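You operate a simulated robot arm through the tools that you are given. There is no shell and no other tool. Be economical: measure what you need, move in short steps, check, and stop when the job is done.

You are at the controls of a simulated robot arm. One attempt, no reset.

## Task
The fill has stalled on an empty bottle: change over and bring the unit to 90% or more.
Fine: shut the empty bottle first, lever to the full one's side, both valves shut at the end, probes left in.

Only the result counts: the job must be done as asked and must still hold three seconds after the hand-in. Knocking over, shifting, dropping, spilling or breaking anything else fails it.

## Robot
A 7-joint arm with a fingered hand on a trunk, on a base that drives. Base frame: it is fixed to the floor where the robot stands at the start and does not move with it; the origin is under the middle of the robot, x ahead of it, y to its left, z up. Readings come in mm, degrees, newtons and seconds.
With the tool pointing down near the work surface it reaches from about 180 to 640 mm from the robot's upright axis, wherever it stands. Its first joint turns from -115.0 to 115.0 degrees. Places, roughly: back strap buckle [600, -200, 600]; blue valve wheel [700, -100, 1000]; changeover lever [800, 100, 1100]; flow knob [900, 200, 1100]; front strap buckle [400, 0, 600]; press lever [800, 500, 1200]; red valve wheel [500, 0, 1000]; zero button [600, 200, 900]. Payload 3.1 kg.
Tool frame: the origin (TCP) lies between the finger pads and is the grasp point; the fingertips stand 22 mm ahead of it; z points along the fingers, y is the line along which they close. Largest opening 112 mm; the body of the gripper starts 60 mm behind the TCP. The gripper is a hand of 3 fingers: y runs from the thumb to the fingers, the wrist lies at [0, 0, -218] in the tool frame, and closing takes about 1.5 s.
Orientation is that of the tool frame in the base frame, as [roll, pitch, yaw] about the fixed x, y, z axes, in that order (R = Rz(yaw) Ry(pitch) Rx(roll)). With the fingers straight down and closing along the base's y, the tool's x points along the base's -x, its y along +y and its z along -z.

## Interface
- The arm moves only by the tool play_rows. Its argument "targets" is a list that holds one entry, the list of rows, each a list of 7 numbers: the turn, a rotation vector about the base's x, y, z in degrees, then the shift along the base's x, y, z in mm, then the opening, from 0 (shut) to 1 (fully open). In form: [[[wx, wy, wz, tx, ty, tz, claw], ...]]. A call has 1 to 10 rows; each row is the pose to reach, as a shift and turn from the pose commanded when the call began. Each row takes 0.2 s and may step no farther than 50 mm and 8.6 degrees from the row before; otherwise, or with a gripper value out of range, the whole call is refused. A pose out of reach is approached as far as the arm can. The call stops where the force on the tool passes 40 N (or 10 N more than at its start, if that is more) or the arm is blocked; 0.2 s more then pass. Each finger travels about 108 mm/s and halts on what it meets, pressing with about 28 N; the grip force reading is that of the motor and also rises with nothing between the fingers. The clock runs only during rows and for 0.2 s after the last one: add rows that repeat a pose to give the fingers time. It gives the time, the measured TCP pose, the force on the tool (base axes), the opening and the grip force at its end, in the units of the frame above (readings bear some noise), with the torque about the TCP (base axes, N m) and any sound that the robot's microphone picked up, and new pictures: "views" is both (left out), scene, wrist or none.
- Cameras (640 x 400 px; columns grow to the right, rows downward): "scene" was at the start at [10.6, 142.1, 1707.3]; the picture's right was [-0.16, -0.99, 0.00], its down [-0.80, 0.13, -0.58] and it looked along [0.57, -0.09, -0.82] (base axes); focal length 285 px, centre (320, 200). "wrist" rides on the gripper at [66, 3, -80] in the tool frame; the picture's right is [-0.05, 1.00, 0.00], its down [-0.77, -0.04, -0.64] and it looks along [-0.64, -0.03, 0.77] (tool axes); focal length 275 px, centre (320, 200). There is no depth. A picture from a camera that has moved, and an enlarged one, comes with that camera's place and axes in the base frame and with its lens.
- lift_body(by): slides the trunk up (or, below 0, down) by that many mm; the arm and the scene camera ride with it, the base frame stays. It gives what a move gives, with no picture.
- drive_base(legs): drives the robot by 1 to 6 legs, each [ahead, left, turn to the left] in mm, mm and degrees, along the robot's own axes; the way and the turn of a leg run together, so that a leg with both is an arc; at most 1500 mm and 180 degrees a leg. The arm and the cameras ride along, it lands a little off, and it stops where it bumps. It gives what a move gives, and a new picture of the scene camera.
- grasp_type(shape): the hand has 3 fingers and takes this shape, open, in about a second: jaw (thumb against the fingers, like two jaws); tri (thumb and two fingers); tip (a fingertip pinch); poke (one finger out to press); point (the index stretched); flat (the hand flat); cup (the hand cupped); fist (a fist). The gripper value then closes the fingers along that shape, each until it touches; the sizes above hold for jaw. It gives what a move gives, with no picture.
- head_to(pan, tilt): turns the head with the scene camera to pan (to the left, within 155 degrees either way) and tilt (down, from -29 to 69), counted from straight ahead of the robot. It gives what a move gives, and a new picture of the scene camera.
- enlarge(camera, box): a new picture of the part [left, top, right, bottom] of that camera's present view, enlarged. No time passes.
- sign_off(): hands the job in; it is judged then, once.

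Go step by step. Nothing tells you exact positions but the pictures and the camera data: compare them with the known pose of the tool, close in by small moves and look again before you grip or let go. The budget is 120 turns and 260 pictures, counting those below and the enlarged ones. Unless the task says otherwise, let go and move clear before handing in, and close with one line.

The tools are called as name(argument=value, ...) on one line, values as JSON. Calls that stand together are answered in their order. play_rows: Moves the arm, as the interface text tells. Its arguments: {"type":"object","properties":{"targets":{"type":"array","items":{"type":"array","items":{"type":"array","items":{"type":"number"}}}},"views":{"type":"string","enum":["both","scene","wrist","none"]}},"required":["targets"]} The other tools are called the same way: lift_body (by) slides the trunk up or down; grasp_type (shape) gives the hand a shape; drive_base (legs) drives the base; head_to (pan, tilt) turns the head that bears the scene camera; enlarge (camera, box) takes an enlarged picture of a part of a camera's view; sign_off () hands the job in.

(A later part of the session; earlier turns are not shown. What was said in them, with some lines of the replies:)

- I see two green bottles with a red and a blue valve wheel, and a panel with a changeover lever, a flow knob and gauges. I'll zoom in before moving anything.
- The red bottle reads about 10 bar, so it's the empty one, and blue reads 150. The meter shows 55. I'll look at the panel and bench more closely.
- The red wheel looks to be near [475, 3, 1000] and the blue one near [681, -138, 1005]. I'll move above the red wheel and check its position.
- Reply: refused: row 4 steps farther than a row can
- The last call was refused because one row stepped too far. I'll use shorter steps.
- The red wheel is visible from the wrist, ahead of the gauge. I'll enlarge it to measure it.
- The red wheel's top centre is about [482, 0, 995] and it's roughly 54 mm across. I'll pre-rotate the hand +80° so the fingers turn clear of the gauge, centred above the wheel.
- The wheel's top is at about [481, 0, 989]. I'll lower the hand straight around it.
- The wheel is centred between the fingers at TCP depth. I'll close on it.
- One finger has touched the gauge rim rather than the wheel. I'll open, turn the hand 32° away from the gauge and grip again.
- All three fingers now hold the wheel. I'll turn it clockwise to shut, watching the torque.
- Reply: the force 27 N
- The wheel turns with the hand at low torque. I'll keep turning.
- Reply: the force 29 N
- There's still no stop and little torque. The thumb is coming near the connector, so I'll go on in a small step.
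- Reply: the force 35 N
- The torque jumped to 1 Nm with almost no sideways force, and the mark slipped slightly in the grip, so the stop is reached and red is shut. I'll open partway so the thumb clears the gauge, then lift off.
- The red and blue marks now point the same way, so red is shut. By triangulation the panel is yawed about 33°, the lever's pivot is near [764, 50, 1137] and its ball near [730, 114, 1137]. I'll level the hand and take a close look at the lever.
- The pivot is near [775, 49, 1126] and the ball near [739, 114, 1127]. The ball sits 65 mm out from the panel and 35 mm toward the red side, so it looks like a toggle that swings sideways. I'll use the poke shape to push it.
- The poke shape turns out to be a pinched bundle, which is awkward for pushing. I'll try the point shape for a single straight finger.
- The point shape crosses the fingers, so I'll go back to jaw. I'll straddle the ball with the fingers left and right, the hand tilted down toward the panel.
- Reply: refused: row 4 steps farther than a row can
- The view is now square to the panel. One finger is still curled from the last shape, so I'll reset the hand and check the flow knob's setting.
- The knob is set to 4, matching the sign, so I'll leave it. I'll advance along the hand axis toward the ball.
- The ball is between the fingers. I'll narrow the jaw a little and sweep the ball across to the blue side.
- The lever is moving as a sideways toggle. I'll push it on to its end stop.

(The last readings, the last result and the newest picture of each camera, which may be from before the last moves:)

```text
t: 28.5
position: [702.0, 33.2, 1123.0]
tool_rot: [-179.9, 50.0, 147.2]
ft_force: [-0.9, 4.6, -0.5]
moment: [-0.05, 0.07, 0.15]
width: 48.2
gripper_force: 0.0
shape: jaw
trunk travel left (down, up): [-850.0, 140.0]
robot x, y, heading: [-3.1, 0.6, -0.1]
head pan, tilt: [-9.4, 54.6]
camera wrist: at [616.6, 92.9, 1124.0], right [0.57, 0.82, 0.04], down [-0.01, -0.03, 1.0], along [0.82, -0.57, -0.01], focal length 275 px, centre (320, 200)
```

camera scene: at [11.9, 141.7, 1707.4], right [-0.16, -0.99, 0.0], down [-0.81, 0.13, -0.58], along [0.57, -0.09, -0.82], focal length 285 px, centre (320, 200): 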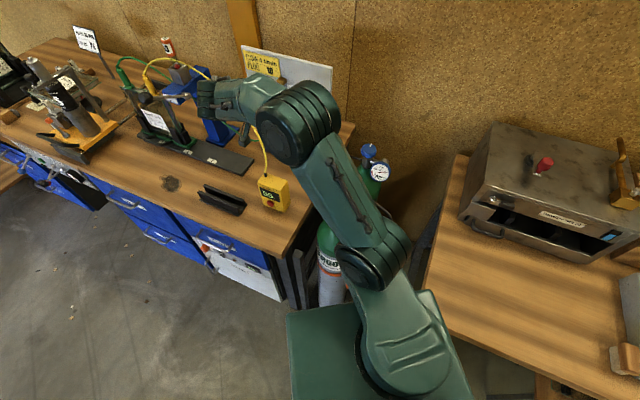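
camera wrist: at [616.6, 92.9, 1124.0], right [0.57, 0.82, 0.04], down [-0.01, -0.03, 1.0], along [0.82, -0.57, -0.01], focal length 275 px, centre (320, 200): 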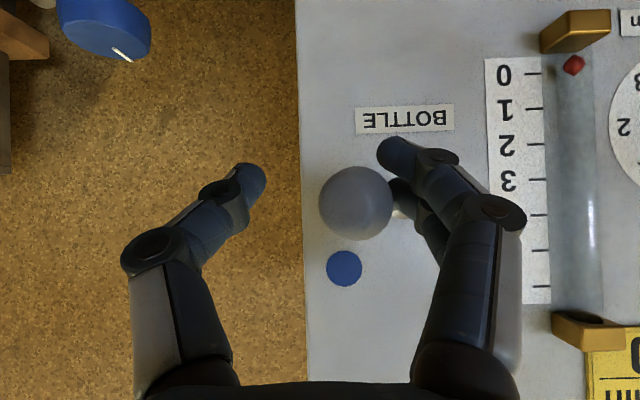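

play_rows(targets=[[[0, 0, 0, -1, -5, 0, 0.4], [0, 0, 0, -2, -10, 0, 0.4]]], views="wrist")

```text
t: 29.1
position: [699.6, 26.7, 1123.1]
tool_rot: [-179.8, 50.1, 147.4]
ft_force: [-3.2, 10.7, -3.1]
moment: [-0.09, 0.11, 0.45]
width: 51.2
gripper_force: 0.1
shape: jaw
trunk travel left (down, up): [-850.0, 140.0]
robot x, y, heading: [-2.1, 1.6, -0.2]
head pan, tilt: [-9.4, 54.6]
camera wrist: at [613.9, 85.6, 1124.0], right [0.57, 0.82, 0.03], down [-0.01, -0.03, 1.0], along [0.82, -0.57, -0.01], focal length 275 px, centre (320, 200)
```

wrist: 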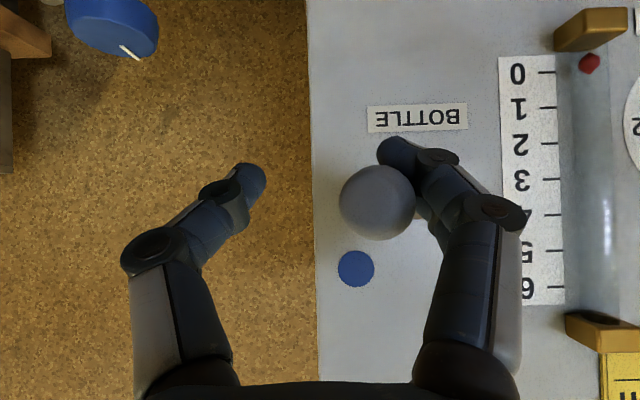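

The force is rising and the ball no longer follows, so the lever is against its blue-side stop. I'll back out and check.

play_rows(targets=[[[0, 0, 0, 3, 8, 0, 0.7], [0, 0, 0, 3, 8, 0, 0.9], [0, 0, 0, -25, 22, 26, 1], [0, 0, 0, -51, 34, 52, 1], [0, 0, 0, -77, 46, 78, 1], [0, 0, 0, -103, 58, 104, 1]]])

```text
t: 30.5
position: [593.6, 80.3, 1225.3]
tool_rot: [179.8, 50.0, 146.9]
ft_force: [0.3, 0.5, -0.2]
moment: [0.01, 0.0, 0.01]
width: 111.7
gripper_force: 0.0
shape: jaw
trunk travel left (down, up): [-850.0, 140.0]
robot x, y, heading: [-2.7, 2.4, -0.3]
head pan, tilt: [-9.4, 54.6]
camera scene: at [8.5, 142.5, 1707.3], right [-0.16, -0.99, 0.0], down [-0.8, 0.13, -0.58], along [0.57, -0.09, -0.81], focal length 285 px, centre (320, 200)
camera wrist: at [508.9, 140.4, 1226.8], right [0.57, 0.82, 0.04], down [-0.01, -0.04, 1.0], along [0.82, -0.57, -0.01], focal length 275 px, centre (320, 200)
```

scene: 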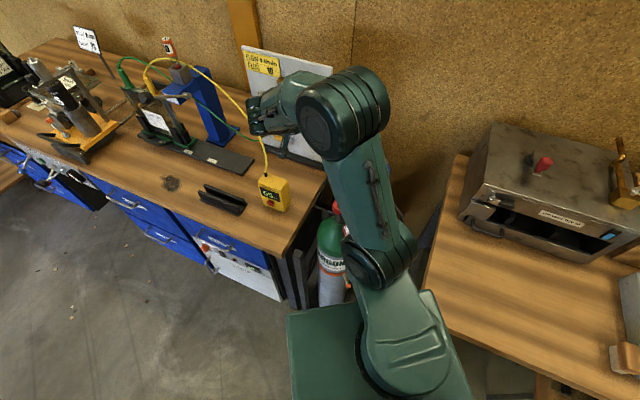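
wrist: 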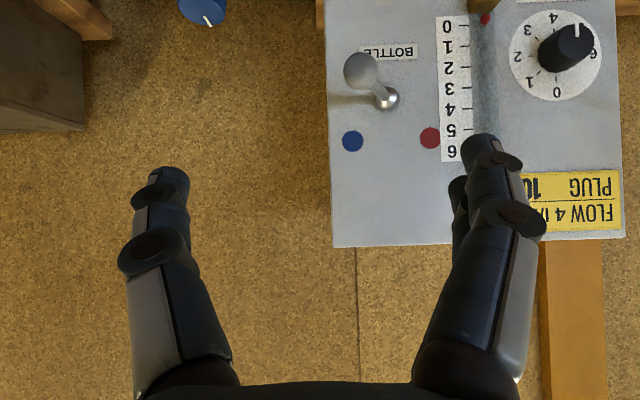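

The lever is on the blue side and the meter is still waiting. Next I'll turn the hand upright again and move toward the blue wheel.

play_rows(targets=[[[0, 0, 8, -10, -20, 10, 1], [0, 0, 16, -20, -40, 20, 1], [0, 0, 24, -20, -60, 20, 1], [0, 0, 32, -20, -80, 20, 1], [0, 0, 33, -20, -110, 20, 1]]], views="none")

play_rows(targets=[[[0, 8, 0, 10, -20, 0, 1], [0, 16, 0, 20, -40, 0, 1], [0, 24, 0, 35, -60, 0, 1], [0, 32, 0, 50, -80, 0, 1], [0, 40, 0, 70, -95, -20, 1], [0, 48, 0, 90, -105, -40, 1], [0, 50, 0, 107, -108, -70, 1]]])

```text
t: 31.7
position: [575.8, -30.0, 1245.8]
tool_rot: [-180.0, 50.0, -179.9]
ft_force: [0.1, -0.5, 1.0]
moment: [0.0, -0.01, 0.02]
width: 112.0
gripper_force: 0.1
shape: jaw
trunk travel left (down, up): [-850.0, 140.0]
robot x, y, heading: [-1.4, -2.4, 0.1]
head pan, tilt: [-9.4, 54.6]
```

```text
t: 33.3
position: [631.6, -139.8, 1174.1]
tool_rot: [179.8, -0.1, 180.0]
ft_force: [-0.7, -0.4, 0.4]
moment: [0.03, -0.03, 0.03]
width: 111.9
gripper_force: 0.0
shape: jaw
out of reach, approached as far as the arm can: row 1, 6, 7
trunk travel left (down, up): [-850.0, 140.0]
robot x, y, heading: [2.4, -1.8, 0.2]
head pan, tilt: [-9.4, 54.6]
camera scene: at [9.9, 137.9, 1707.7], right [-0.16, -0.99, 0.0], down [-0.8, 0.13, -0.58], along [0.57, -0.09, -0.82], focal length 285 px, centre (320, 200)
camera wrist: at [565.9, -136.6, 1255.7], right [0.05, 1.0, 0.0], down [0.77, -0.04, 0.63], along [0.63, -0.03, -0.77], focal length 275 px, centre (320, 200)
```

scene: 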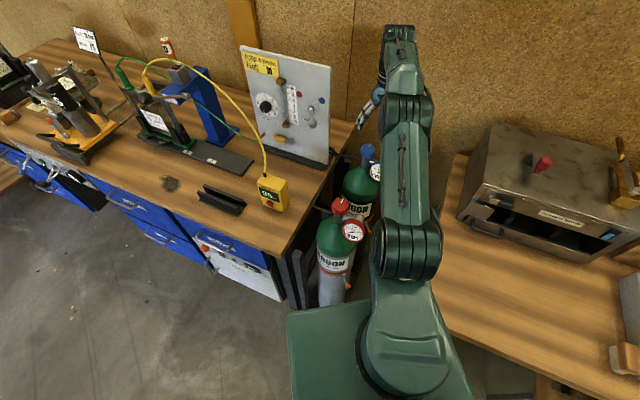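
wrist: 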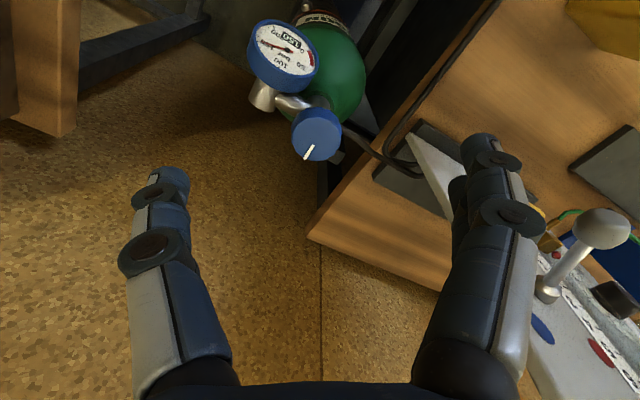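

The blue wheel is about 50 mm beyond vertical reach, so I need to drive forward slightly. First I'll measure the clearance between the base and the bottles by taking two views at different trunk heights.

head_to(pan=-5, tilt=69)

lift_body(by=130)

head_to(pan=-5, tilt=68.9)

```text
t: 34.1
position: [632.5, -135.8, 1175.9]
tool_rot: [-180.0, 0.0, 180.0]
ft_force: [0.9, 0.2, 0.3]
moment: [-0.04, -0.04, -0.04]
width: 111.7
gripper_force: 0.1
shape: jaw
trunk travel left (down, up): [-850.0, 140.0]
robot x, y, heading: [-0.2, 0.7, 0.1]
head pan, tilt: [-5.0, 68.8]
camera scene: at [-4.8, 149.6, 1691.4], right [-0.09, -1.0, 0.0], down [-0.93, 0.08, -0.36], along [0.36, -0.03, -0.93], focal length 285 px, centre (320, 200)
```

scene: 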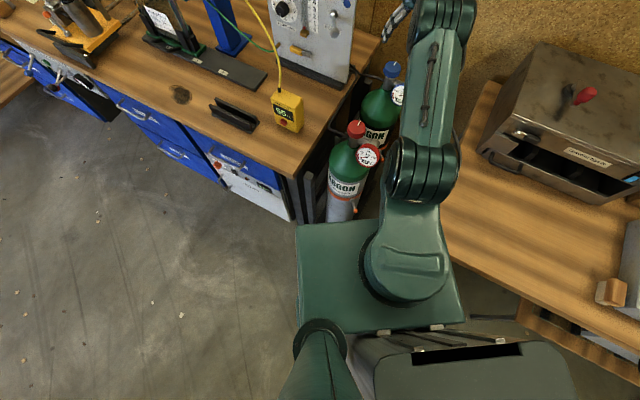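

```text
t: 35.6
position: [633.3, -136.3, 1306.0]
tool_rot: [-179.9, 0.1, 180.0]
ft_force: [0.3, 0.7, -0.8]
moment: [-0.02, -0.04, 0.0]
width: 111.8
gripper_force: 0.2
shape: jaw
trunk travel left (down, up): [-980.0, 10.0]
robot x, y, heading: [2.9, 0.0, -0.0]
head pan, tilt: [-5.0, 68.8]
```

```text
t: 36.2
position: [632.0, -135.8, 1306.1]
tool_rot: [-180.0, 0.0, 180.0]
ft_force: [0.2, -0.2, 0.0]
moment: [0.01, 0.01, 0.01]
width: 111.9
gripper_force: 0.1
shape: jaw
trunk travel left (down, up): [-980.0, 10.0]
robot x, y, heading: [1.2, -0.4, 0.2]
head pan, tilt: [-5.0, 68.8]
camera scene: at [-5.0, 149.0, 1821.4], right [-0.09, -1.0, 0.0], down [-0.93, 0.08, -0.36], along [0.36, -0.03, -0.93], focal length 285 px, centre (320, 200)
```

scene: 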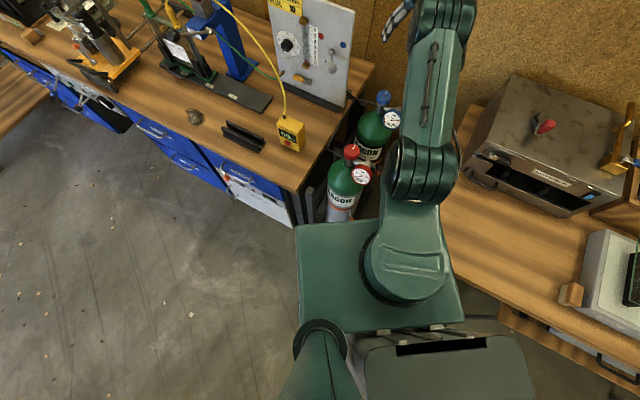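

The teal plate moves with the trunk, so it isn't the floor base, and there's clearance ahead. I'll lower the trunk again and drive 60 mm forward.

lift_body(by=-130)

drive_base(legs=[[60, 0, 0]])

```text
t: 37.8
position: [633.5, -137.0, 1175.3]
tool_rot: [-180.0, 0.0, 180.0]
ft_force: [-0.2, 0.2, -0.2]
moment: [-0.02, 0.02, 0.02]
width: 111.8
gripper_force: 0.1
shape: jaw
trunk travel left (down, up): [-850.0, 140.0]
robot x, y, heading: [3.1, -0.4, -0.1]
head pan, tilt: [-5.0, 68.8]
```

```text
t: 39.0
position: [680.6, -144.7, 1176.0]
tool_rot: [-179.8, 0.0, 177.9]
ft_force: [0.1, 0.9, 1.0]
moment: [-0.03, -0.01, -0.01]
width: 111.7
gripper_force: 0.0
shape: jaw
trunk travel left (down, up): [-850.0, 140.0]
robot x, y, heading: [55.6, 12.8, -1.8]
head pan, tilt: [-5.0, 68.8]
stopped in leg 1: the robot was blocked; the commanded pose is now the measured one
camera scene: at [54.5, 165.8, 1691.2], right [-0.12, -0.99, 0.0], down [-0.93, 0.12, -0.36], along [0.36, -0.05, -0.93], focal length 285 px, centre (320, 200)
```

scene: 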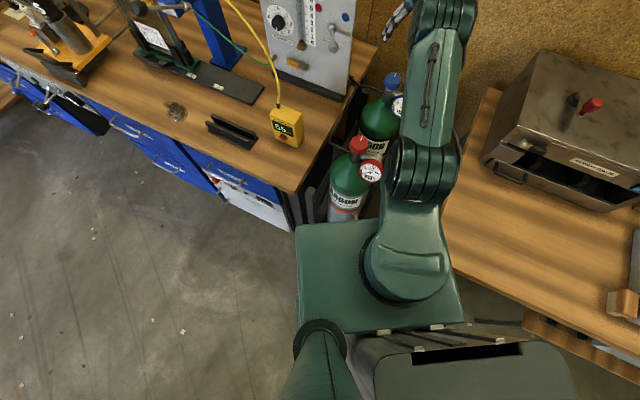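

The drive stopped after about 55 mm, which is enough reach. I'll re-locate the blue wheel from the wrist and check nothing moved.

play_rows(targets=[[[0, 0, 0, 0, 0, -25, 1], [0, 0, 0, 0, 0, -50, 1]]])

enlarge(camera="wrist", box=[220, 0, 420, 160])

enlarge(camera="scene", box=[260, 0, 420, 240])

```text
t: 39.6
position: [680.4, -147.7, 1123.8]
tool_rot: [-180.0, 0.0, 177.8]
ft_force: [-0.2, 0.8, -0.4]
moment: [-0.03, 0.02, 0.0]
width: 111.8
gripper_force: 0.2
shape: jaw
trunk travel left (down, up): [-850.0, 140.0]
robot x, y, heading: [56.6, 18.3, -2.4]
head pan, tilt: [-5.0, 68.8]
camera scene: at [54.4, 164.1, 1691.4], right [-0.12, -0.99, 0.0], down [-0.93, 0.12, -0.36], along [0.36, -0.05, -0.93], focal length 285 px, centre (320, 200)
camera wrist: at [614.9, -141.2, 1204.7], right [0.09, 1.0, 0.0], down [0.77, -0.07, 0.64], along [0.63, -0.06, -0.77], focal length 275 px, centre (320, 200)
```

scene: 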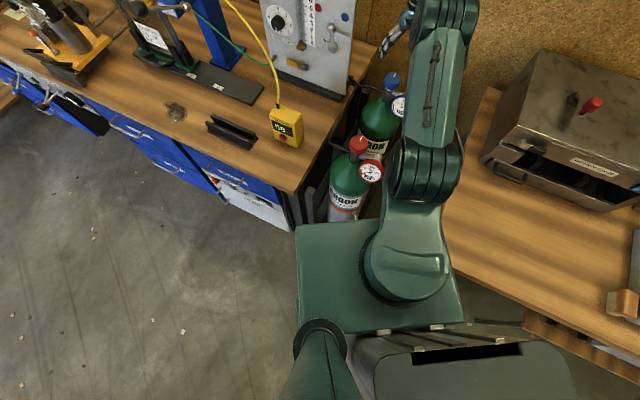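
wrist: 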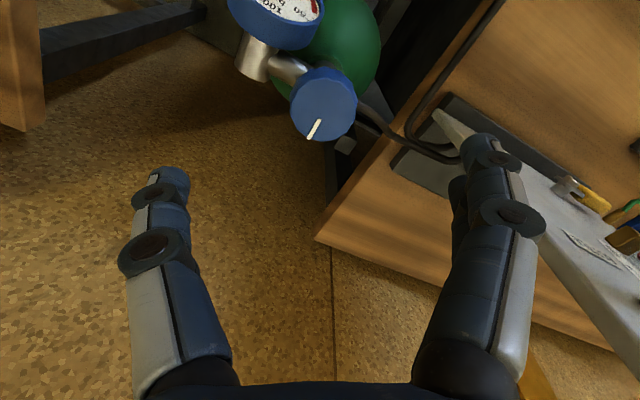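

```text
2.50 times, centred on (320, 80) of wrist
camera zoom: at [614.9, -141.2, 1204.7], right [0.09, 1.0, 0.0], down [0.77, -0.07, 0.64], along [0.63, -0.06, -0.77], focal length 688 px, centre (320, 500)
```

zoom: 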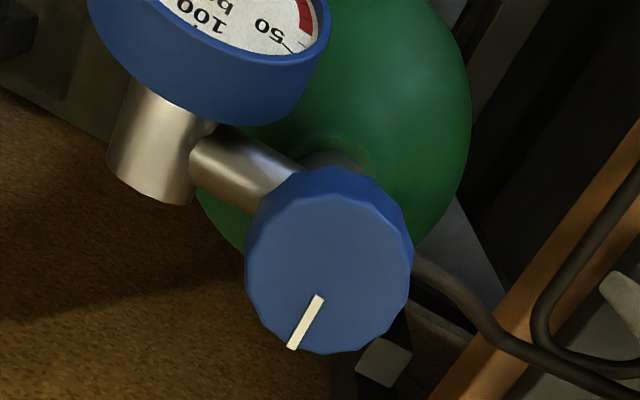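

```text
1.67 times, centred on (340, 120) of scene
camera zoom: at [54.4, 164.1, 1691.4], right [-0.12, -0.99, 0.0], down [-0.93, 0.12, -0.36], along [0.36, -0.05, -0.93], focal length 475 px, centre (287, 333)
```

zoom: 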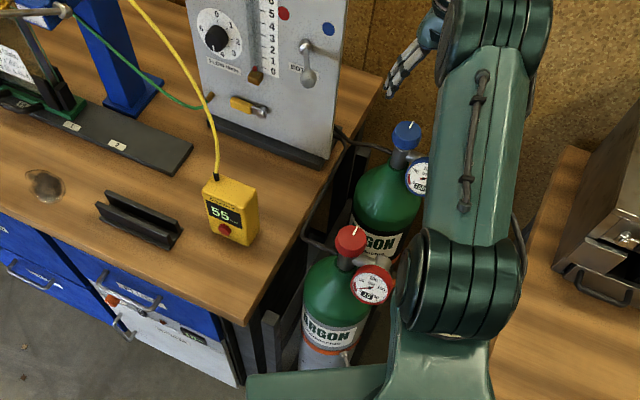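

The blue wheel is near [695, -146, 988], slightly past straight-down reach. I'll yaw -24° and lean the hand about 10° back to reach it.

play_rows(targets=[[[0, 0, -8, 0, 0, 0, 1], [0, 0, -16, 0, 0, 0, 1], [0, 0, -24, 0, 0, 0, 1]]], views="none")

play_rows(targets=[[[-4, -3, 0, 5, 1, -10, 1], [-8, -6, 0, 10, 2, -20, 1], [-8, -6, 0, 15, 2, -40, 1], [-8, -6, 0, 15, 2, -65, 1]]], views="wrist")

```text
t: 40.4
position: [680.5, -146.9, 1126.5]
tool_rot: [180.0, 0.0, 153.6]
ft_force: [0.4, -0.5, 0.5]
moment: [0.04, 0.0, 0.01]
width: 111.6
gripper_force: 0.1
shape: jaw
trunk travel left (down, up): [-850.0, 140.0]
robot x, y, heading: [58.4, 15.2, -2.3]
head pan, tilt: [-5.0, 68.8]
```

```text
t: 41.4
position: [694.2, -144.6, 1061.6]
tool_rot: [-175.4, 9.0, 154.0]
ft_force: [0.1, -0.6, -0.7]
moment: [0.03, 0.02, 0.02]
width: 111.8
gripper_force: 0.0
shape: jaw
trunk travel left (down, up): [-850.0, 140.0]
robot x, y, heading: [53.2, 18.8, -2.1]
head pan, tilt: [-5.0, 68.8]
camera wrist: at [630.2, -101.3, 1130.0], right [0.49, 0.87, -0.07], down [0.6, -0.28, 0.75], along [0.63, -0.41, -0.66], focal length 275 px, centre (320, 200)
```

wrist: 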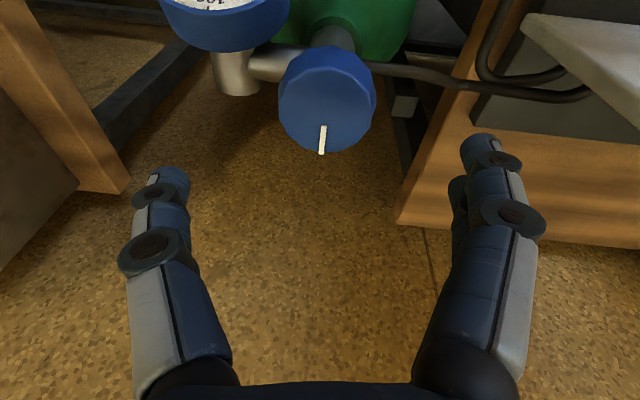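

play_rows(targets=[[[0, 0, 0, 1, -1, -25, 1], [0, 0, 0, 2, -2, -50, 0.9], [0, 0, 0, 2, -2, -74, 0.8]]], views="wrist")

```text
t: 42.2
position: [697.7, -146.4, 986.4]
tool_rot: [-175.5, 8.9, 154.0]
ft_force: [-0.3, -0.5, 0.3]
moment: [-0.02, 0.04, -0.02]
width: 89.8
gripper_force: 0.2
shape: jaw
trunk travel left (down, up): [-850.0, 140.0]
robot x, y, heading: [54.0, 10.7, -2.2]
head pan, tilt: [-5.0, 68.8]
camera wrist: at [631.3, -103.5, 1055.6], right [0.49, 0.87, -0.07], down [0.6, -0.28, 0.75], along [0.63, -0.41, -0.66], focal length 275 px, centre (320, 200)
```

wrist: 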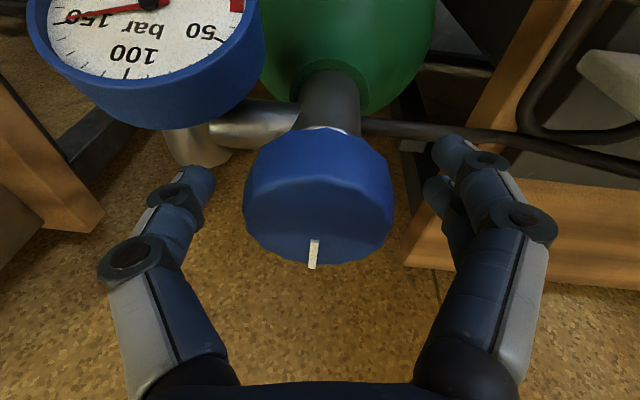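

The wheel is centred. I'll close and then turn counter-clockwise.

play_rows(targets=[[[0, 0, 0, 0, 0, 0, 0.5], [0, 0, 0, 0, 0, 0, 0.2], [0, 0, 0, 0, 0, 0, 0], [0, 0, 0, 0, 0, 0, 0], [0, 0, 0, 0, 0, 0, 0]]], views="wrist")

play_rows(targets=[[[0, 0, 8, 0, 0, 0, 0], [0, 0, 16, 0, 0, 0, 0], [0, 0, 24, 0, 0, 0, 0], [0, 0, 32, 0, 0, 0, 0]]], views="both")

```text
t: 43.4
position: [696.1, -146.2, 986.3]
tool_rot: [-175.4, 8.6, 154.1]
ft_force: [-3.4, -3.3, -10.2]
moment: [0.14, 0.06, 0.07]
width: 34.0
gripper_force: 28.2
shape: jaw
trunk travel left (down, up): [-850.0, 140.0]
robot x, y, heading: [52.5, 14.0, -2.2]
head pan, tilt: [-5.0, 68.8]
camera wrist: at [631.2, -104.6, 1055.1], right [0.49, 0.87, -0.07], down [0.6, -0.28, 0.75], along [0.63, -0.41, -0.66], focal length 275 px, centre (320, 200)
```

wrist: 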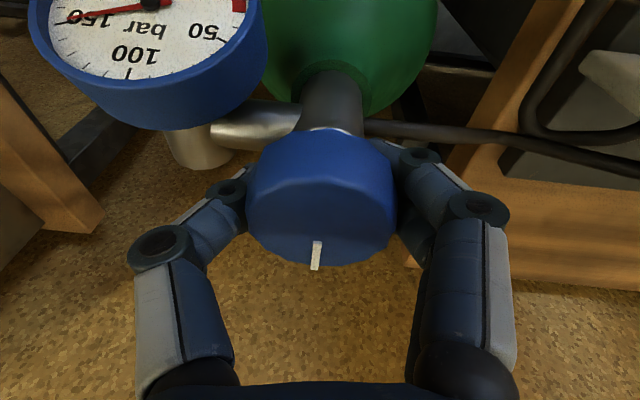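

```text
t: 44.4
position: [699.9, -146.1, 985.2]
tool_rot: [-175.5, 8.8, -173.7]
ft_force: [3.3, -2.6, -7.6]
moment: [0.03, 0.02, -0.16]
width: 34.0
gripper_force: 27.9
shape: jaw
trunk travel left (down, up): [-850.0, 140.0]
robot x, y, heading: [49.5, 14.6, -2.0]
head pan, tilt: [-5.0, 68.8]
camera scene: at [56.2, 162.0, 1691.6], right [-0.12, -0.99, 0.0], down [-0.93, 0.12, -0.36], along [0.36, -0.04, -0.93], focal length 285 px, centre (320, 200)
camera wrist: at [621.0, -145.6, 1054.5], right [-0.05, 1.0, -0.07], down [0.66, 0.09, 0.75], along [0.75, -0.01, -0.66], focal length 275 px, centre (320, 200)
```

scene: 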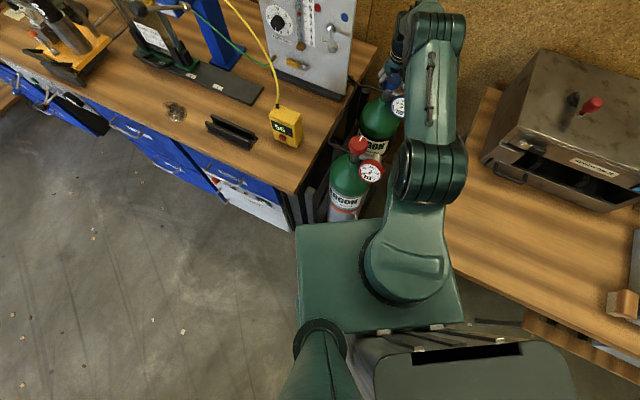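
wrist: 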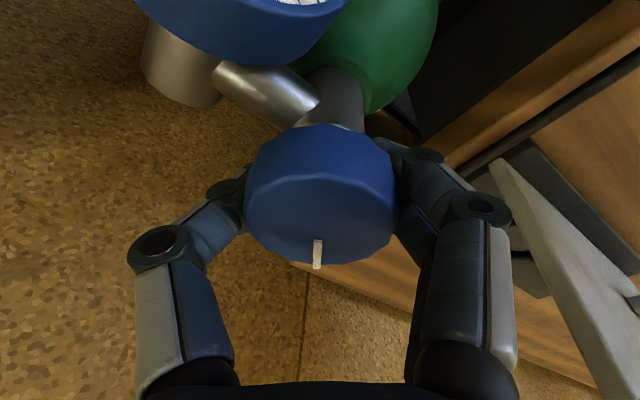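

The wheel follows. I'll check the meter and float, then keep turning.

enlarge(camera="scene", box=[255, 0, 365, 155])

play_rows(targets=[[[0, 0, 8, 0, 0, 0, 0], [0, 0, 16, 0, 0, 0, 0], [0, 0, 24, 0, 0, 0, 0], [0, 0, 32, 0, 0, 0, 0], [0, 0, 40, 0, 0, 0, 0]]], views="both")

enlarge(camera="scene", box=[255, 0, 365, 155])

```text
2.58 times, centred on (310, 78) of scene
camera zoom: at [56.2, 162.0, 1691.6], right [-0.12, -0.99, 0.0], down [-0.93, 0.12, -0.36], along [0.36, -0.04, -0.93], focal length 736 px, centre (346, 516)
```

zoom: 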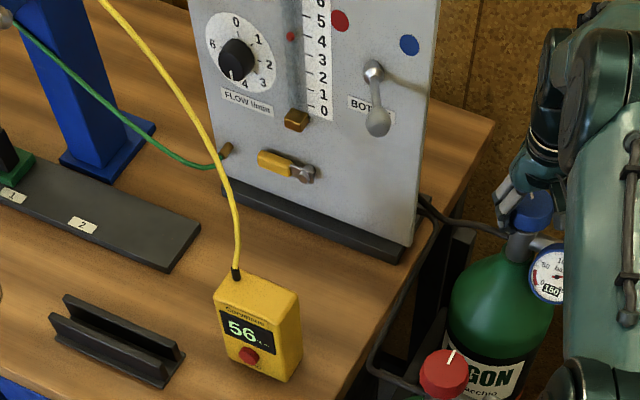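

```text
t: 45.6
position: [699.3, -144.6, 985.5]
tool_rot: [-175.5, 8.8, -133.7]
ft_force: [4.7, 2.9, -8.3]
moment: [0.1, -0.01, -0.26]
width: 33.7
gripper_force: 27.9
shape: jaw
trunk travel left (down, up): [-850.0, 140.0]
robot x, y, heading: [54.8, 18.7, -2.1]
head pan, tilt: [-5.0, 68.8]
camera scene: at [56.8, 164.0, 1691.4], right [-0.12, -0.99, 0.0], down [-0.93, 0.12, -0.36], along [0.36, -0.04, -0.93], focal length 285 px, centre (320, 200)
camera wrist: at [638.9, -194.2, 1054.4], right [-0.68, 0.73, -0.07], down [0.45, 0.49, 0.75], along [0.58, 0.48, -0.66], focal length 275 px, centre (320, 200)
```

scene: 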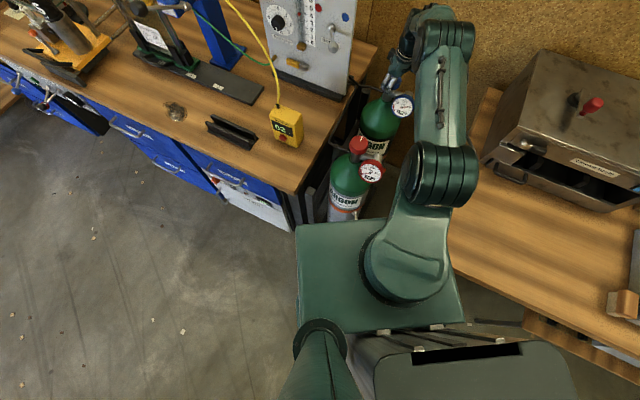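
wrist: 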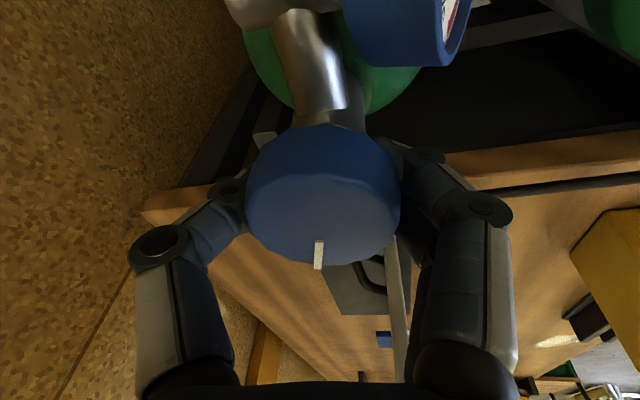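

```text
2.58 times, centred on (310, 78) of scene
camera zoom: at [56.8, 164.0, 1691.4], right [-0.12, -0.99, 0.0], down [-0.93, 0.12, -0.36], along [0.36, -0.04, -0.93], focal length 736 px, centre (346, 516)
```

zoom: 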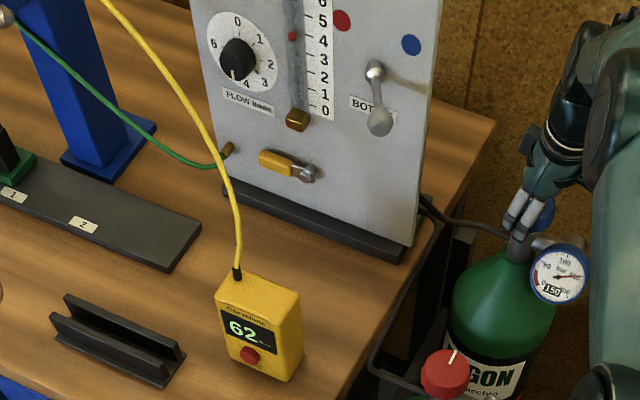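

The float stands at 4 and the meter has risen to 62. I'll keep holding the wheel and wait, then turn straight back.

play_rows(targets=[[[0, 0, 0, 0, 0, 0, 0], [0, 0, 0, 0, 0, 0, 0], [0, 0, 0, 0, 0, 0, 0], [0, 0, 0, 0, 0, 0, 0], [0, 0, 0, 0, 0, 0, 0], [0, 0, 0, 0, 0, 0, 0], [0, 0, 0, 0, 0, 0, 0], [0, 0, 0, 0, 0, 0, 0], [0, 0, 0, 0, 0, 0, 0], [0, 0, 0, 0, 0, 0, 0]]], views="none")

enlarge(camera="scene", box=[255, 0, 365, 155])

```text
t: 47.8
position: [698.8, -144.0, 985.3]
tool_rot: [-175.5, 8.9, -133.9]
ft_force: [3.9, 6.4, -10.7]
moment: [0.11, 0.02, -0.21]
width: 33.7
gripper_force: 28.2
shape: jaw
trunk travel left (down, up): [-850.0, 140.0]
robot x, y, heading: [54.4, 15.7, -2.1]
head pan, tilt: [-5.0, 68.8]
```

```text
2.58 times, centred on (310, 78) of scene
camera zoom: at [57.0, 164.8, 1691.3], right [-0.12, -0.99, 0.0], down [-0.93, 0.12, -0.36], along [0.36, -0.05, -0.93], focal length 736 px, centre (346, 516)
```

zoom: 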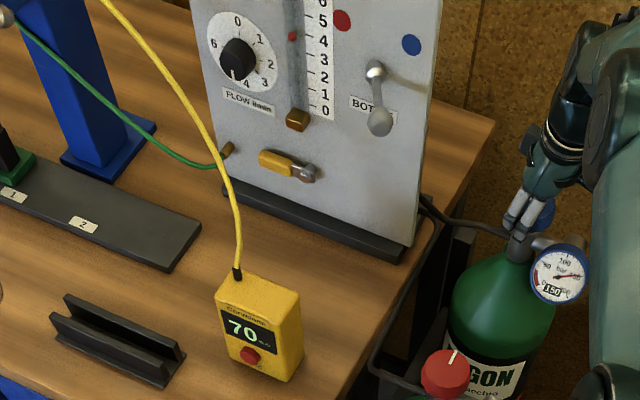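

It now reads 70 and the rise is slowing. I'll wait longer.

play_rows(targets=[[[0, 0, 0, 0, 0, 0, 0], [0, 0, 0, 0, 0, 0, 0], [0, 0, 0, 0, 0, 0, 0], [0, 0, 0, 0, 0, 0, 0], [0, 0, 0, 0, 0, 0, 0], [0, 0, 0, 0, 0, 0, 0], [0, 0, 0, 0, 0, 0, 0], [0, 0, 0, 0, 0, 0, 0], [0, 0, 0, 0, 0, 0, 0], [0, 0, 0, 0, 0, 0, 0]]], views="none")

play_rows(targets=[[[0, 0, 0, 0, 0, 0, 0], [0, 0, 0, 0, 0, 0, 0], [0, 0, 0, 0, 0, 0, 0], [0, 0, 0, 0, 0, 0, 0], [0, 0, 0, 0, 0, 0, 0], [0, 0, 0, 0, 0, 0, 0], [0, 0, 0, 0, 0, 0, 0], [0, 0, 0, 0, 0, 0, 0], [0, 0, 0, 0, 0, 0, 0], [0, 0, 0, 0, 0, 0, 0]]], views="none")

play_rows(targets=[[[0, 0, 0, 0, 0, 0, 0], [0, 0, 0, 0, 0, 0, 0], [0, 0, 0, 0, 0, 0, 0], [0, 0, 0, 0, 0, 0, 0], [0, 0, 0, 0, 0, 0, 0], [0, 0, 0, 0, 0, 0, 0], [0, 0, 0, 0, 0, 0, 0], [0, 0, 0, 0, 0, 0, 0], [0, 0, 0, 0, 0, 0, 0], [0, 0, 0, 0, 0, 0, 0]]], views="none")

enlarge(camera="scene", box=[255, 0, 365, 155])

```text
t: 50.0
position: [699.9, -144.8, 985.1]
tool_rot: [-175.6, 8.9, -133.8]
ft_force: [3.4, 5.9, -10.7]
moment: [0.08, 0.03, -0.26]
width: 33.7
gripper_force: 28.0
shape: jaw
trunk travel left (down, up): [-850.0, 140.0]
robot x, y, heading: [55.7, 12.5, -2.1]
head pan, tilt: [-5.0, 68.8]
```

```text
t: 52.2
position: [700.4, -145.4, 985.7]
tool_rot: [-175.5, 8.9, -133.9]
ft_force: [4.2, 6.4, -9.4]
moment: [0.08, 0.04, -0.24]
width: 34.0
gripper_force: 28.1
shape: jaw
trunk travel left (down, up): [-850.0, 140.0]
robot x, y, heading: [54.8, 15.1, -2.1]
head pan, tilt: [-5.0, 68.8]
```

```text
t: 54.4
position: [700.0, -145.4, 986.2]
tool_rot: [-175.6, 8.8, -133.9]
ft_force: [4.2, 6.2, -10.3]
moment: [0.09, 0.06, -0.22]
width: 34.0
gripper_force: 28.2
shape: jaw
trunk travel left (down, up): [-850.0, 140.0]
robot x, y, heading: [53.2, 16.2, -2.3]
head pan, tilt: [-5.0, 68.8]
```

```text
2.58 times, centred on (310, 78) of scene
camera zoom: at [57.0, 164.8, 1691.3], right [-0.12, -0.99, 0.0], down [-0.93, 0.12, -0.36], along [0.36, -0.05, -0.93], focal length 736 px, centre (346, 516)
```

zoom: 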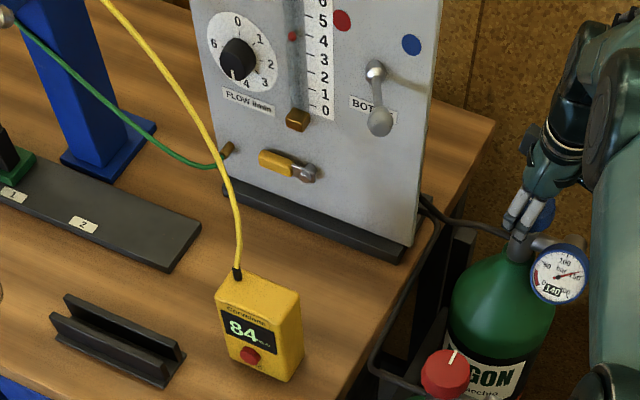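

It reads 84. About nine more seconds should pass 92.

play_rows(targets=[[[0, 0, 0, 0, 0, 0, 0], [0, 0, 0, 0, 0, 0, 0], [0, 0, 0, 0, 0, 0, 0], [0, 0, 0, 0, 0, 0, 0], [0, 0, 0, 0, 0, 0, 0], [0, 0, 0, 0, 0, 0, 0], [0, 0, 0, 0, 0, 0, 0], [0, 0, 0, 0, 0, 0, 0], [0, 0, 0, 0, 0, 0, 0], [0, 0, 0, 0, 0, 0, 0]]], views="none")

play_rows(targets=[[[0, 0, 0, 0, 0, 0, 0], [0, 0, 0, 0, 0, 0, 0], [0, 0, 0, 0, 0, 0, 0], [0, 0, 0, 0, 0, 0, 0], [0, 0, 0, 0, 0, 0, 0], [0, 0, 0, 0, 0, 0, 0], [0, 0, 0, 0, 0, 0, 0], [0, 0, 0, 0, 0, 0, 0], [0, 0, 0, 0, 0, 0, 0], [0, 0, 0, 0, 0, 0, 0]]], views="none")

play_rows(targets=[[[0, 0, 0, 0, 0, 0, 0], [0, 0, 0, 0, 0, 0, 0], [0, 0, 0, 0, 0, 0, 0], [0, 0, 0, 0, 0, 0, 0], [0, 0, 0, 0, 0, 0, 0], [0, 0, 0, 0, 0, 0, 0], [0, 0, 0, 0, 0, 0, 0], [0, 0, 0, 0, 0, 0, 0], [0, 0, 0, 0, 0, 0, 0], [0, 0, 0, 0, 0, 0, 0]]], views="none")

play_rows(targets=[[[0, 0, 0, 0, 0, 0, 0], [0, 0, 0, 0, 0, 0, 0], [0, 0, 0, 0, 0, 0, 0], [0, 0, 0, 0, 0, 0, 0], [0, 0, 0, 0, 0, 0, 0], [0, 0, 0, 0, 0, 0, 0], [0, 0, 0, 0, 0, 0, 0], [0, 0, 0, 0, 0, 0, 0], [0, 0, 0, 0, 0, 0, 0], [0, 0, 0, 0, 0, 0, 0]]], views="none")

enlarge(camera="scene", box=[255, 0, 365, 155])

```text
t: 56.6
position: [698.2, -145.4, 985.5]
tool_rot: [-175.5, 8.8, -133.9]
ft_force: [3.2, 6.1, -9.8]
moment: [0.09, 0.05, -0.26]
width: 33.8
gripper_force: 27.9
shape: jaw
trunk travel left (down, up): [-850.0, 140.0]
robot x, y, heading: [53.5, 16.4, -2.2]
head pan, tilt: [-5.0, 68.8]
```

```text
t: 58.8
position: [699.6, -144.9, 985.9]
tool_rot: [-175.5, 8.8, -133.9]
ft_force: [3.5, 6.2, -11.1]
moment: [0.13, 0.03, -0.2]
width: 33.7
gripper_force: 28.0
shape: jaw
trunk travel left (down, up): [-850.0, 140.0]
robot x, y, heading: [50.4, 15.7, -2.1]
head pan, tilt: [-5.0, 68.8]
```

```text
t: 61.0
position: [699.3, -144.8, 985.6]
tool_rot: [-175.5, 8.8, -134.0]
ft_force: [4.1, 6.5, -11.2]
moment: [0.11, 0.03, -0.21]
width: 33.7
gripper_force: 27.8
shape: jaw
trunk travel left (down, up): [-850.0, 140.0]
robot x, y, heading: [54.9, 15.6, -2.3]
head pan, tilt: [-5.0, 68.8]
```

```text
t: 63.2
position: [700.4, -145.2, 985.9]
tool_rot: [-175.5, 8.8, -133.9]
ft_force: [3.6, 6.2, -9.8]
moment: [0.11, 0.05, -0.25]
width: 33.7
gripper_force: 28.1
shape: jaw
trunk travel left (down, up): [-850.0, 140.0]
robot x, y, heading: [49.9, 13.4, -1.9]
head pan, tilt: [-5.0, 68.8]
```

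```text
2.58 times, centred on (310, 78) of scene
camera zoom: at [57.0, 164.8, 1691.3], right [-0.12, -0.99, 0.0], down [-0.93, 0.12, -0.36], along [0.36, -0.05, -0.93], focal length 736 px, centre (346, 516)
```

zoom: 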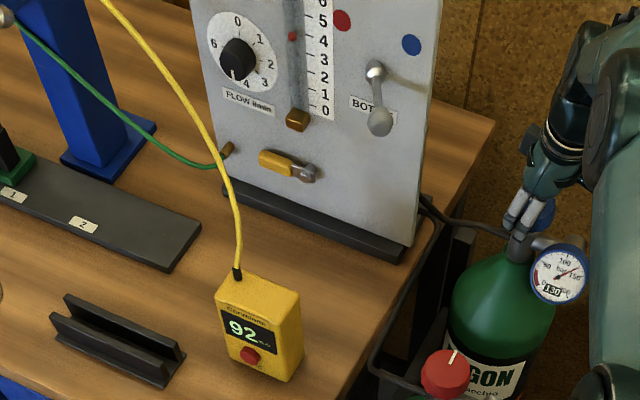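

It reads 92. I'll add one more short wait for margin, then turn clockwise to the stop.

play_rows(targets=[[[0, 0, 0, 0, 0, 0, 0], [0, 0, 0, 0, 0, 0, 0], [0, 0, 0, 0, 0, 0, 0], [0, 0, 0, 0, 0, 0, 0], [0, 0, 0, 0, 0, 0, 0], [0, 0, 0, 0, 0, 0, 0]]], views="none")

play_rows(targets=[[[0, 0, -8, 0, 0, 0, 0], [0, 0, -16, 0, 0, 0, 0], [0, 0, -24, 0, 0, 0, 0], [0, 0, -32, 0, 0, 0, 0], [0, 0, -40, 0, 0, 0, 0], [0, 0, -48, 0, 0, 0, 0], [0, 0, -56, 0, 0, 0, 0], [0, 0, -64, 0, 0, 0, 0], [0, 0, -72, 0, 0, 0, 0]]], views="wrist")

play_rows(targets=[[[0, 0, -5, 0, 0, 0, 0], [0, 0, -10, 0, 0, 0, 0]]], views="both")

```text
t: 64.6
position: [699.1, -146.0, 985.1]
tool_rot: [-175.5, 8.9, -133.9]
ft_force: [3.7, 6.3, -10.9]
moment: [0.11, 0.05, -0.2]
width: 33.7
gripper_force: 28.3
shape: jaw
trunk travel left (down, up): [-850.0, 140.0]
robot x, y, heading: [55.0, 19.1, -2.0]
head pan, tilt: [-5.0, 68.8]
```

```text
t: 66.6
position: [696.0, -147.7, 986.9]
tool_rot: [-175.4, 8.8, 154.0]
ft_force: [-13.2, -0.7, -20.2]
moment: [0.2, 0.34, 0.59]
width: 33.0
gripper_force: 28.1
shape: jaw
trunk travel left (down, up): [-850.0, 140.0]
robot x, y, heading: [51.2, 15.3, -1.9]
head pan, tilt: [-5.0, 68.8]
camera wrist: at [630.4, -104.0, 1055.1], right [0.49, 0.87, -0.07], down [0.6, -0.28, 0.75], along [0.63, -0.41, -0.66], focal length 275 px, centre (320, 200)
```

wrist: 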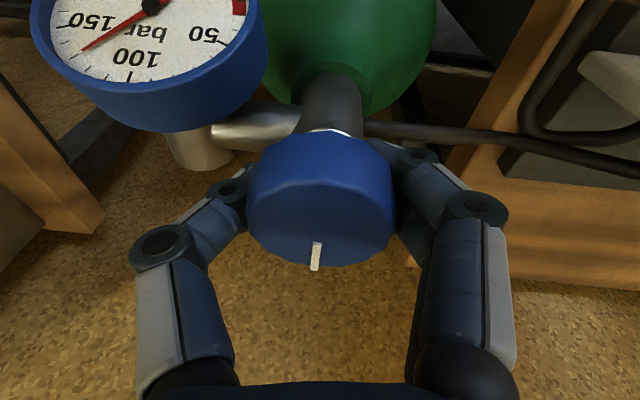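

```text
t: 67.2
position: [697.3, -148.1, 986.1]
tool_rot: [-175.4, 8.9, 144.2]
ft_force: [-6.4, -3.5, -15.1]
moment: [0.33, 0.37, 1.51]
width: 33.4
gripper_force: 28.2
shape: jaw
trunk travel left (down, up): [-850.0, 140.0]
robot x, y, heading: [54.6, 15.1, -2.2]
head pan, tilt: [-5.0, 68.8]
camera scene: at [55.4, 161.8, 1691.6], right [-0.12, -0.99, 0.0], down [-0.93, 0.12, -0.36], along [0.36, -0.04, -0.93], focal length 285 px, centre (320, 200)
camera wrist: at [640.7, -94.3, 1055.0], right [0.63, 0.77, -0.07], down [0.55, -0.38, 0.75], along [0.55, -0.51, -0.66], focal length 275 px, centre (320, 200)
```

scene: 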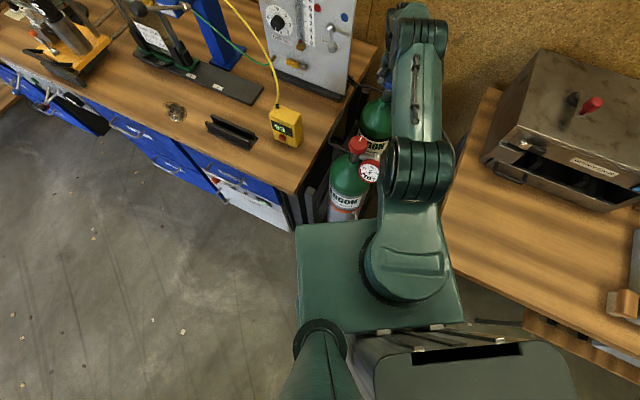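
wrist: 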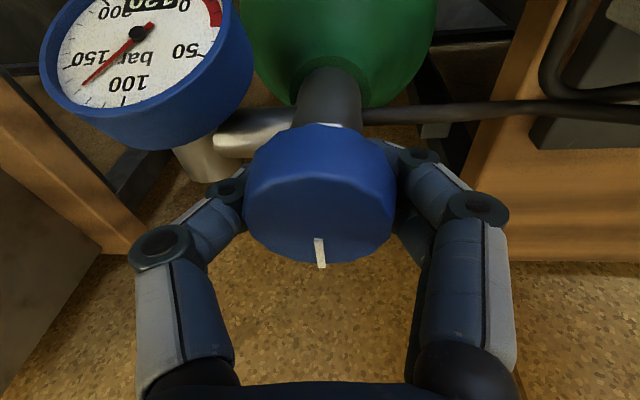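

The torque is at 1.5 Nm, so blue is hard shut. I'll check the float, release and lift clear.

enlarge(camera="scene", box=[255, 0, 365, 155])

play_rows(targets=[[[0, 0, 3, 0, 0, 0, 0.4], [0, 0, 6, 0, 0, 0, 0.6], [0, 0, 6, 0, 0, 0, 0.65], [0, 0, 6, 0, 0, 25, 0.65], [0, 0, 6, 0, 0, 65, 0.65], [0, 0, 6, -10, 0, 110, 0.8], [0, 0, 6, -30, 0, 150, 1], [0, 0, 6, -60, 0, 180, 1], [0, 0, 6, -100, 0, 200, 1]]])

enlarge(camera="scene", box=[255, 0, 420, 225])

enlarge(camera="wrist", box=[200, 0, 440, 200])

```text
2.58 times, centred on (310, 78) of scene
camera zoom: at [55.4, 161.8, 1691.6], right [-0.12, -0.99, 0.0], down [-0.93, 0.12, -0.36], along [0.36, -0.04, -0.93], focal length 736 px, centre (346, 516)
```

zoom: 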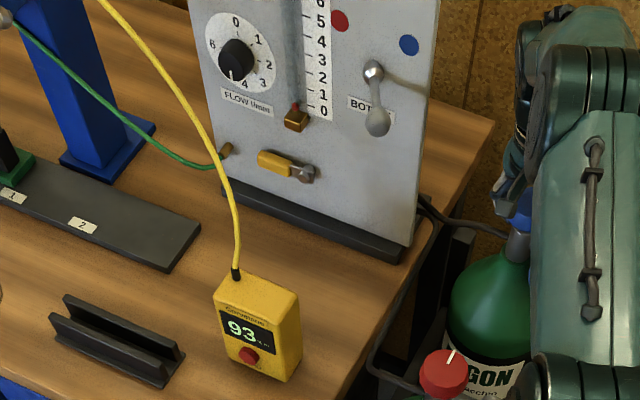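

```text
t: 69.2
position: [594.7, -145.0, 1189.0]
tool_rot: [-175.5, 9.1, 150.1]
ft_force: [0.4, 0.2, 0.4]
moment: [0.06, -0.03, 0.01]
width: 112.1
gripper_force: 0.0
shape: jaw
trunk travel left (down, up): [-850.0, 140.0]
robot x, y, heading: [53.3, 14.4, -1.8]
head pan, tilt: [-5.0, 68.8]
camera scene: at [50.6, 163.6, 1691.4], right [-0.12, -0.99, 0.0], down [-0.92, 0.12, -0.36], along [0.36, -0.04, -0.93], focal length 285 px, centre (320, 200)
camera wrist: at [531.9, -98.8, 1257.7], right [0.55, 0.83, -0.07], down [0.58, -0.32, 0.75], along [0.6, -0.45, -0.66], focal length 275 px, centre (320, 200)
```

scene: 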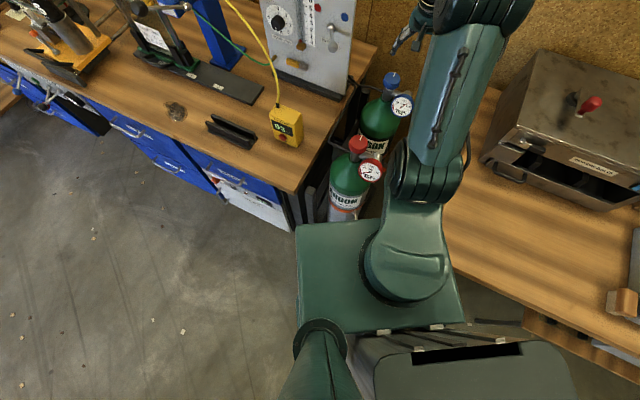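
wrist: 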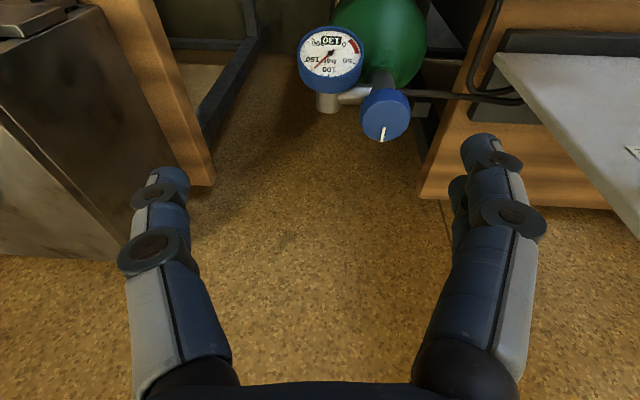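

```text
1.78 times, centred on (338, 112) of scene
camera zoom: at [50.6, 163.6, 1691.4], right [-0.12, -0.99, 0.0], down [-0.92, 0.12, -0.36], along [0.36, -0.04, -0.93], focal length 507 px, centre (289, 356)
```

zoom: 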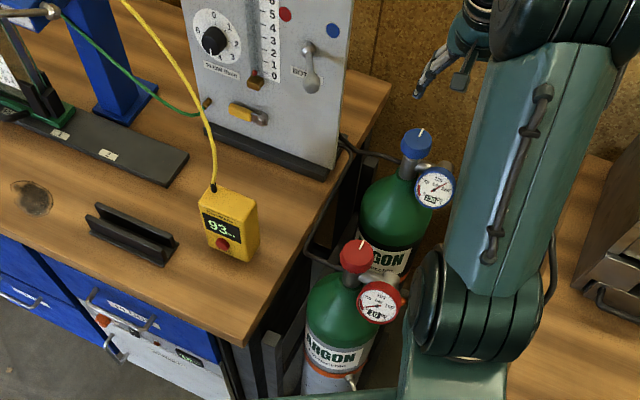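

```text
2.00 times, centred on (320, 100) of wrist
camera zoom: at [531.9, -98.8, 1257.7], right [0.55, 0.83, -0.07], down [0.58, -0.32, 0.75], along [0.6, -0.45, -0.66], focal length 551 px, centre (320, 400)
```

zoom: 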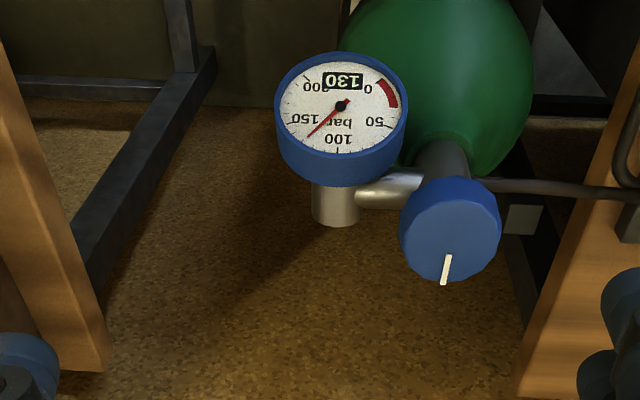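

The float is at zero, the meter holds at 93, both wheels are shut, the lever is on blue and the probes are still in. The hand is clear, so I'm handing in.

sign_off()

```text
The job is handed in.
```

The changeover is done and the unit is at 93%. I shut the red (empty) bottle first and moved the lever to blue. I then opened blue for the fill and shut it again. Both valves are shut and the probes are still in. The base stopped short against something I couldn't see while driving forward, but nothing looked moved afterwards.
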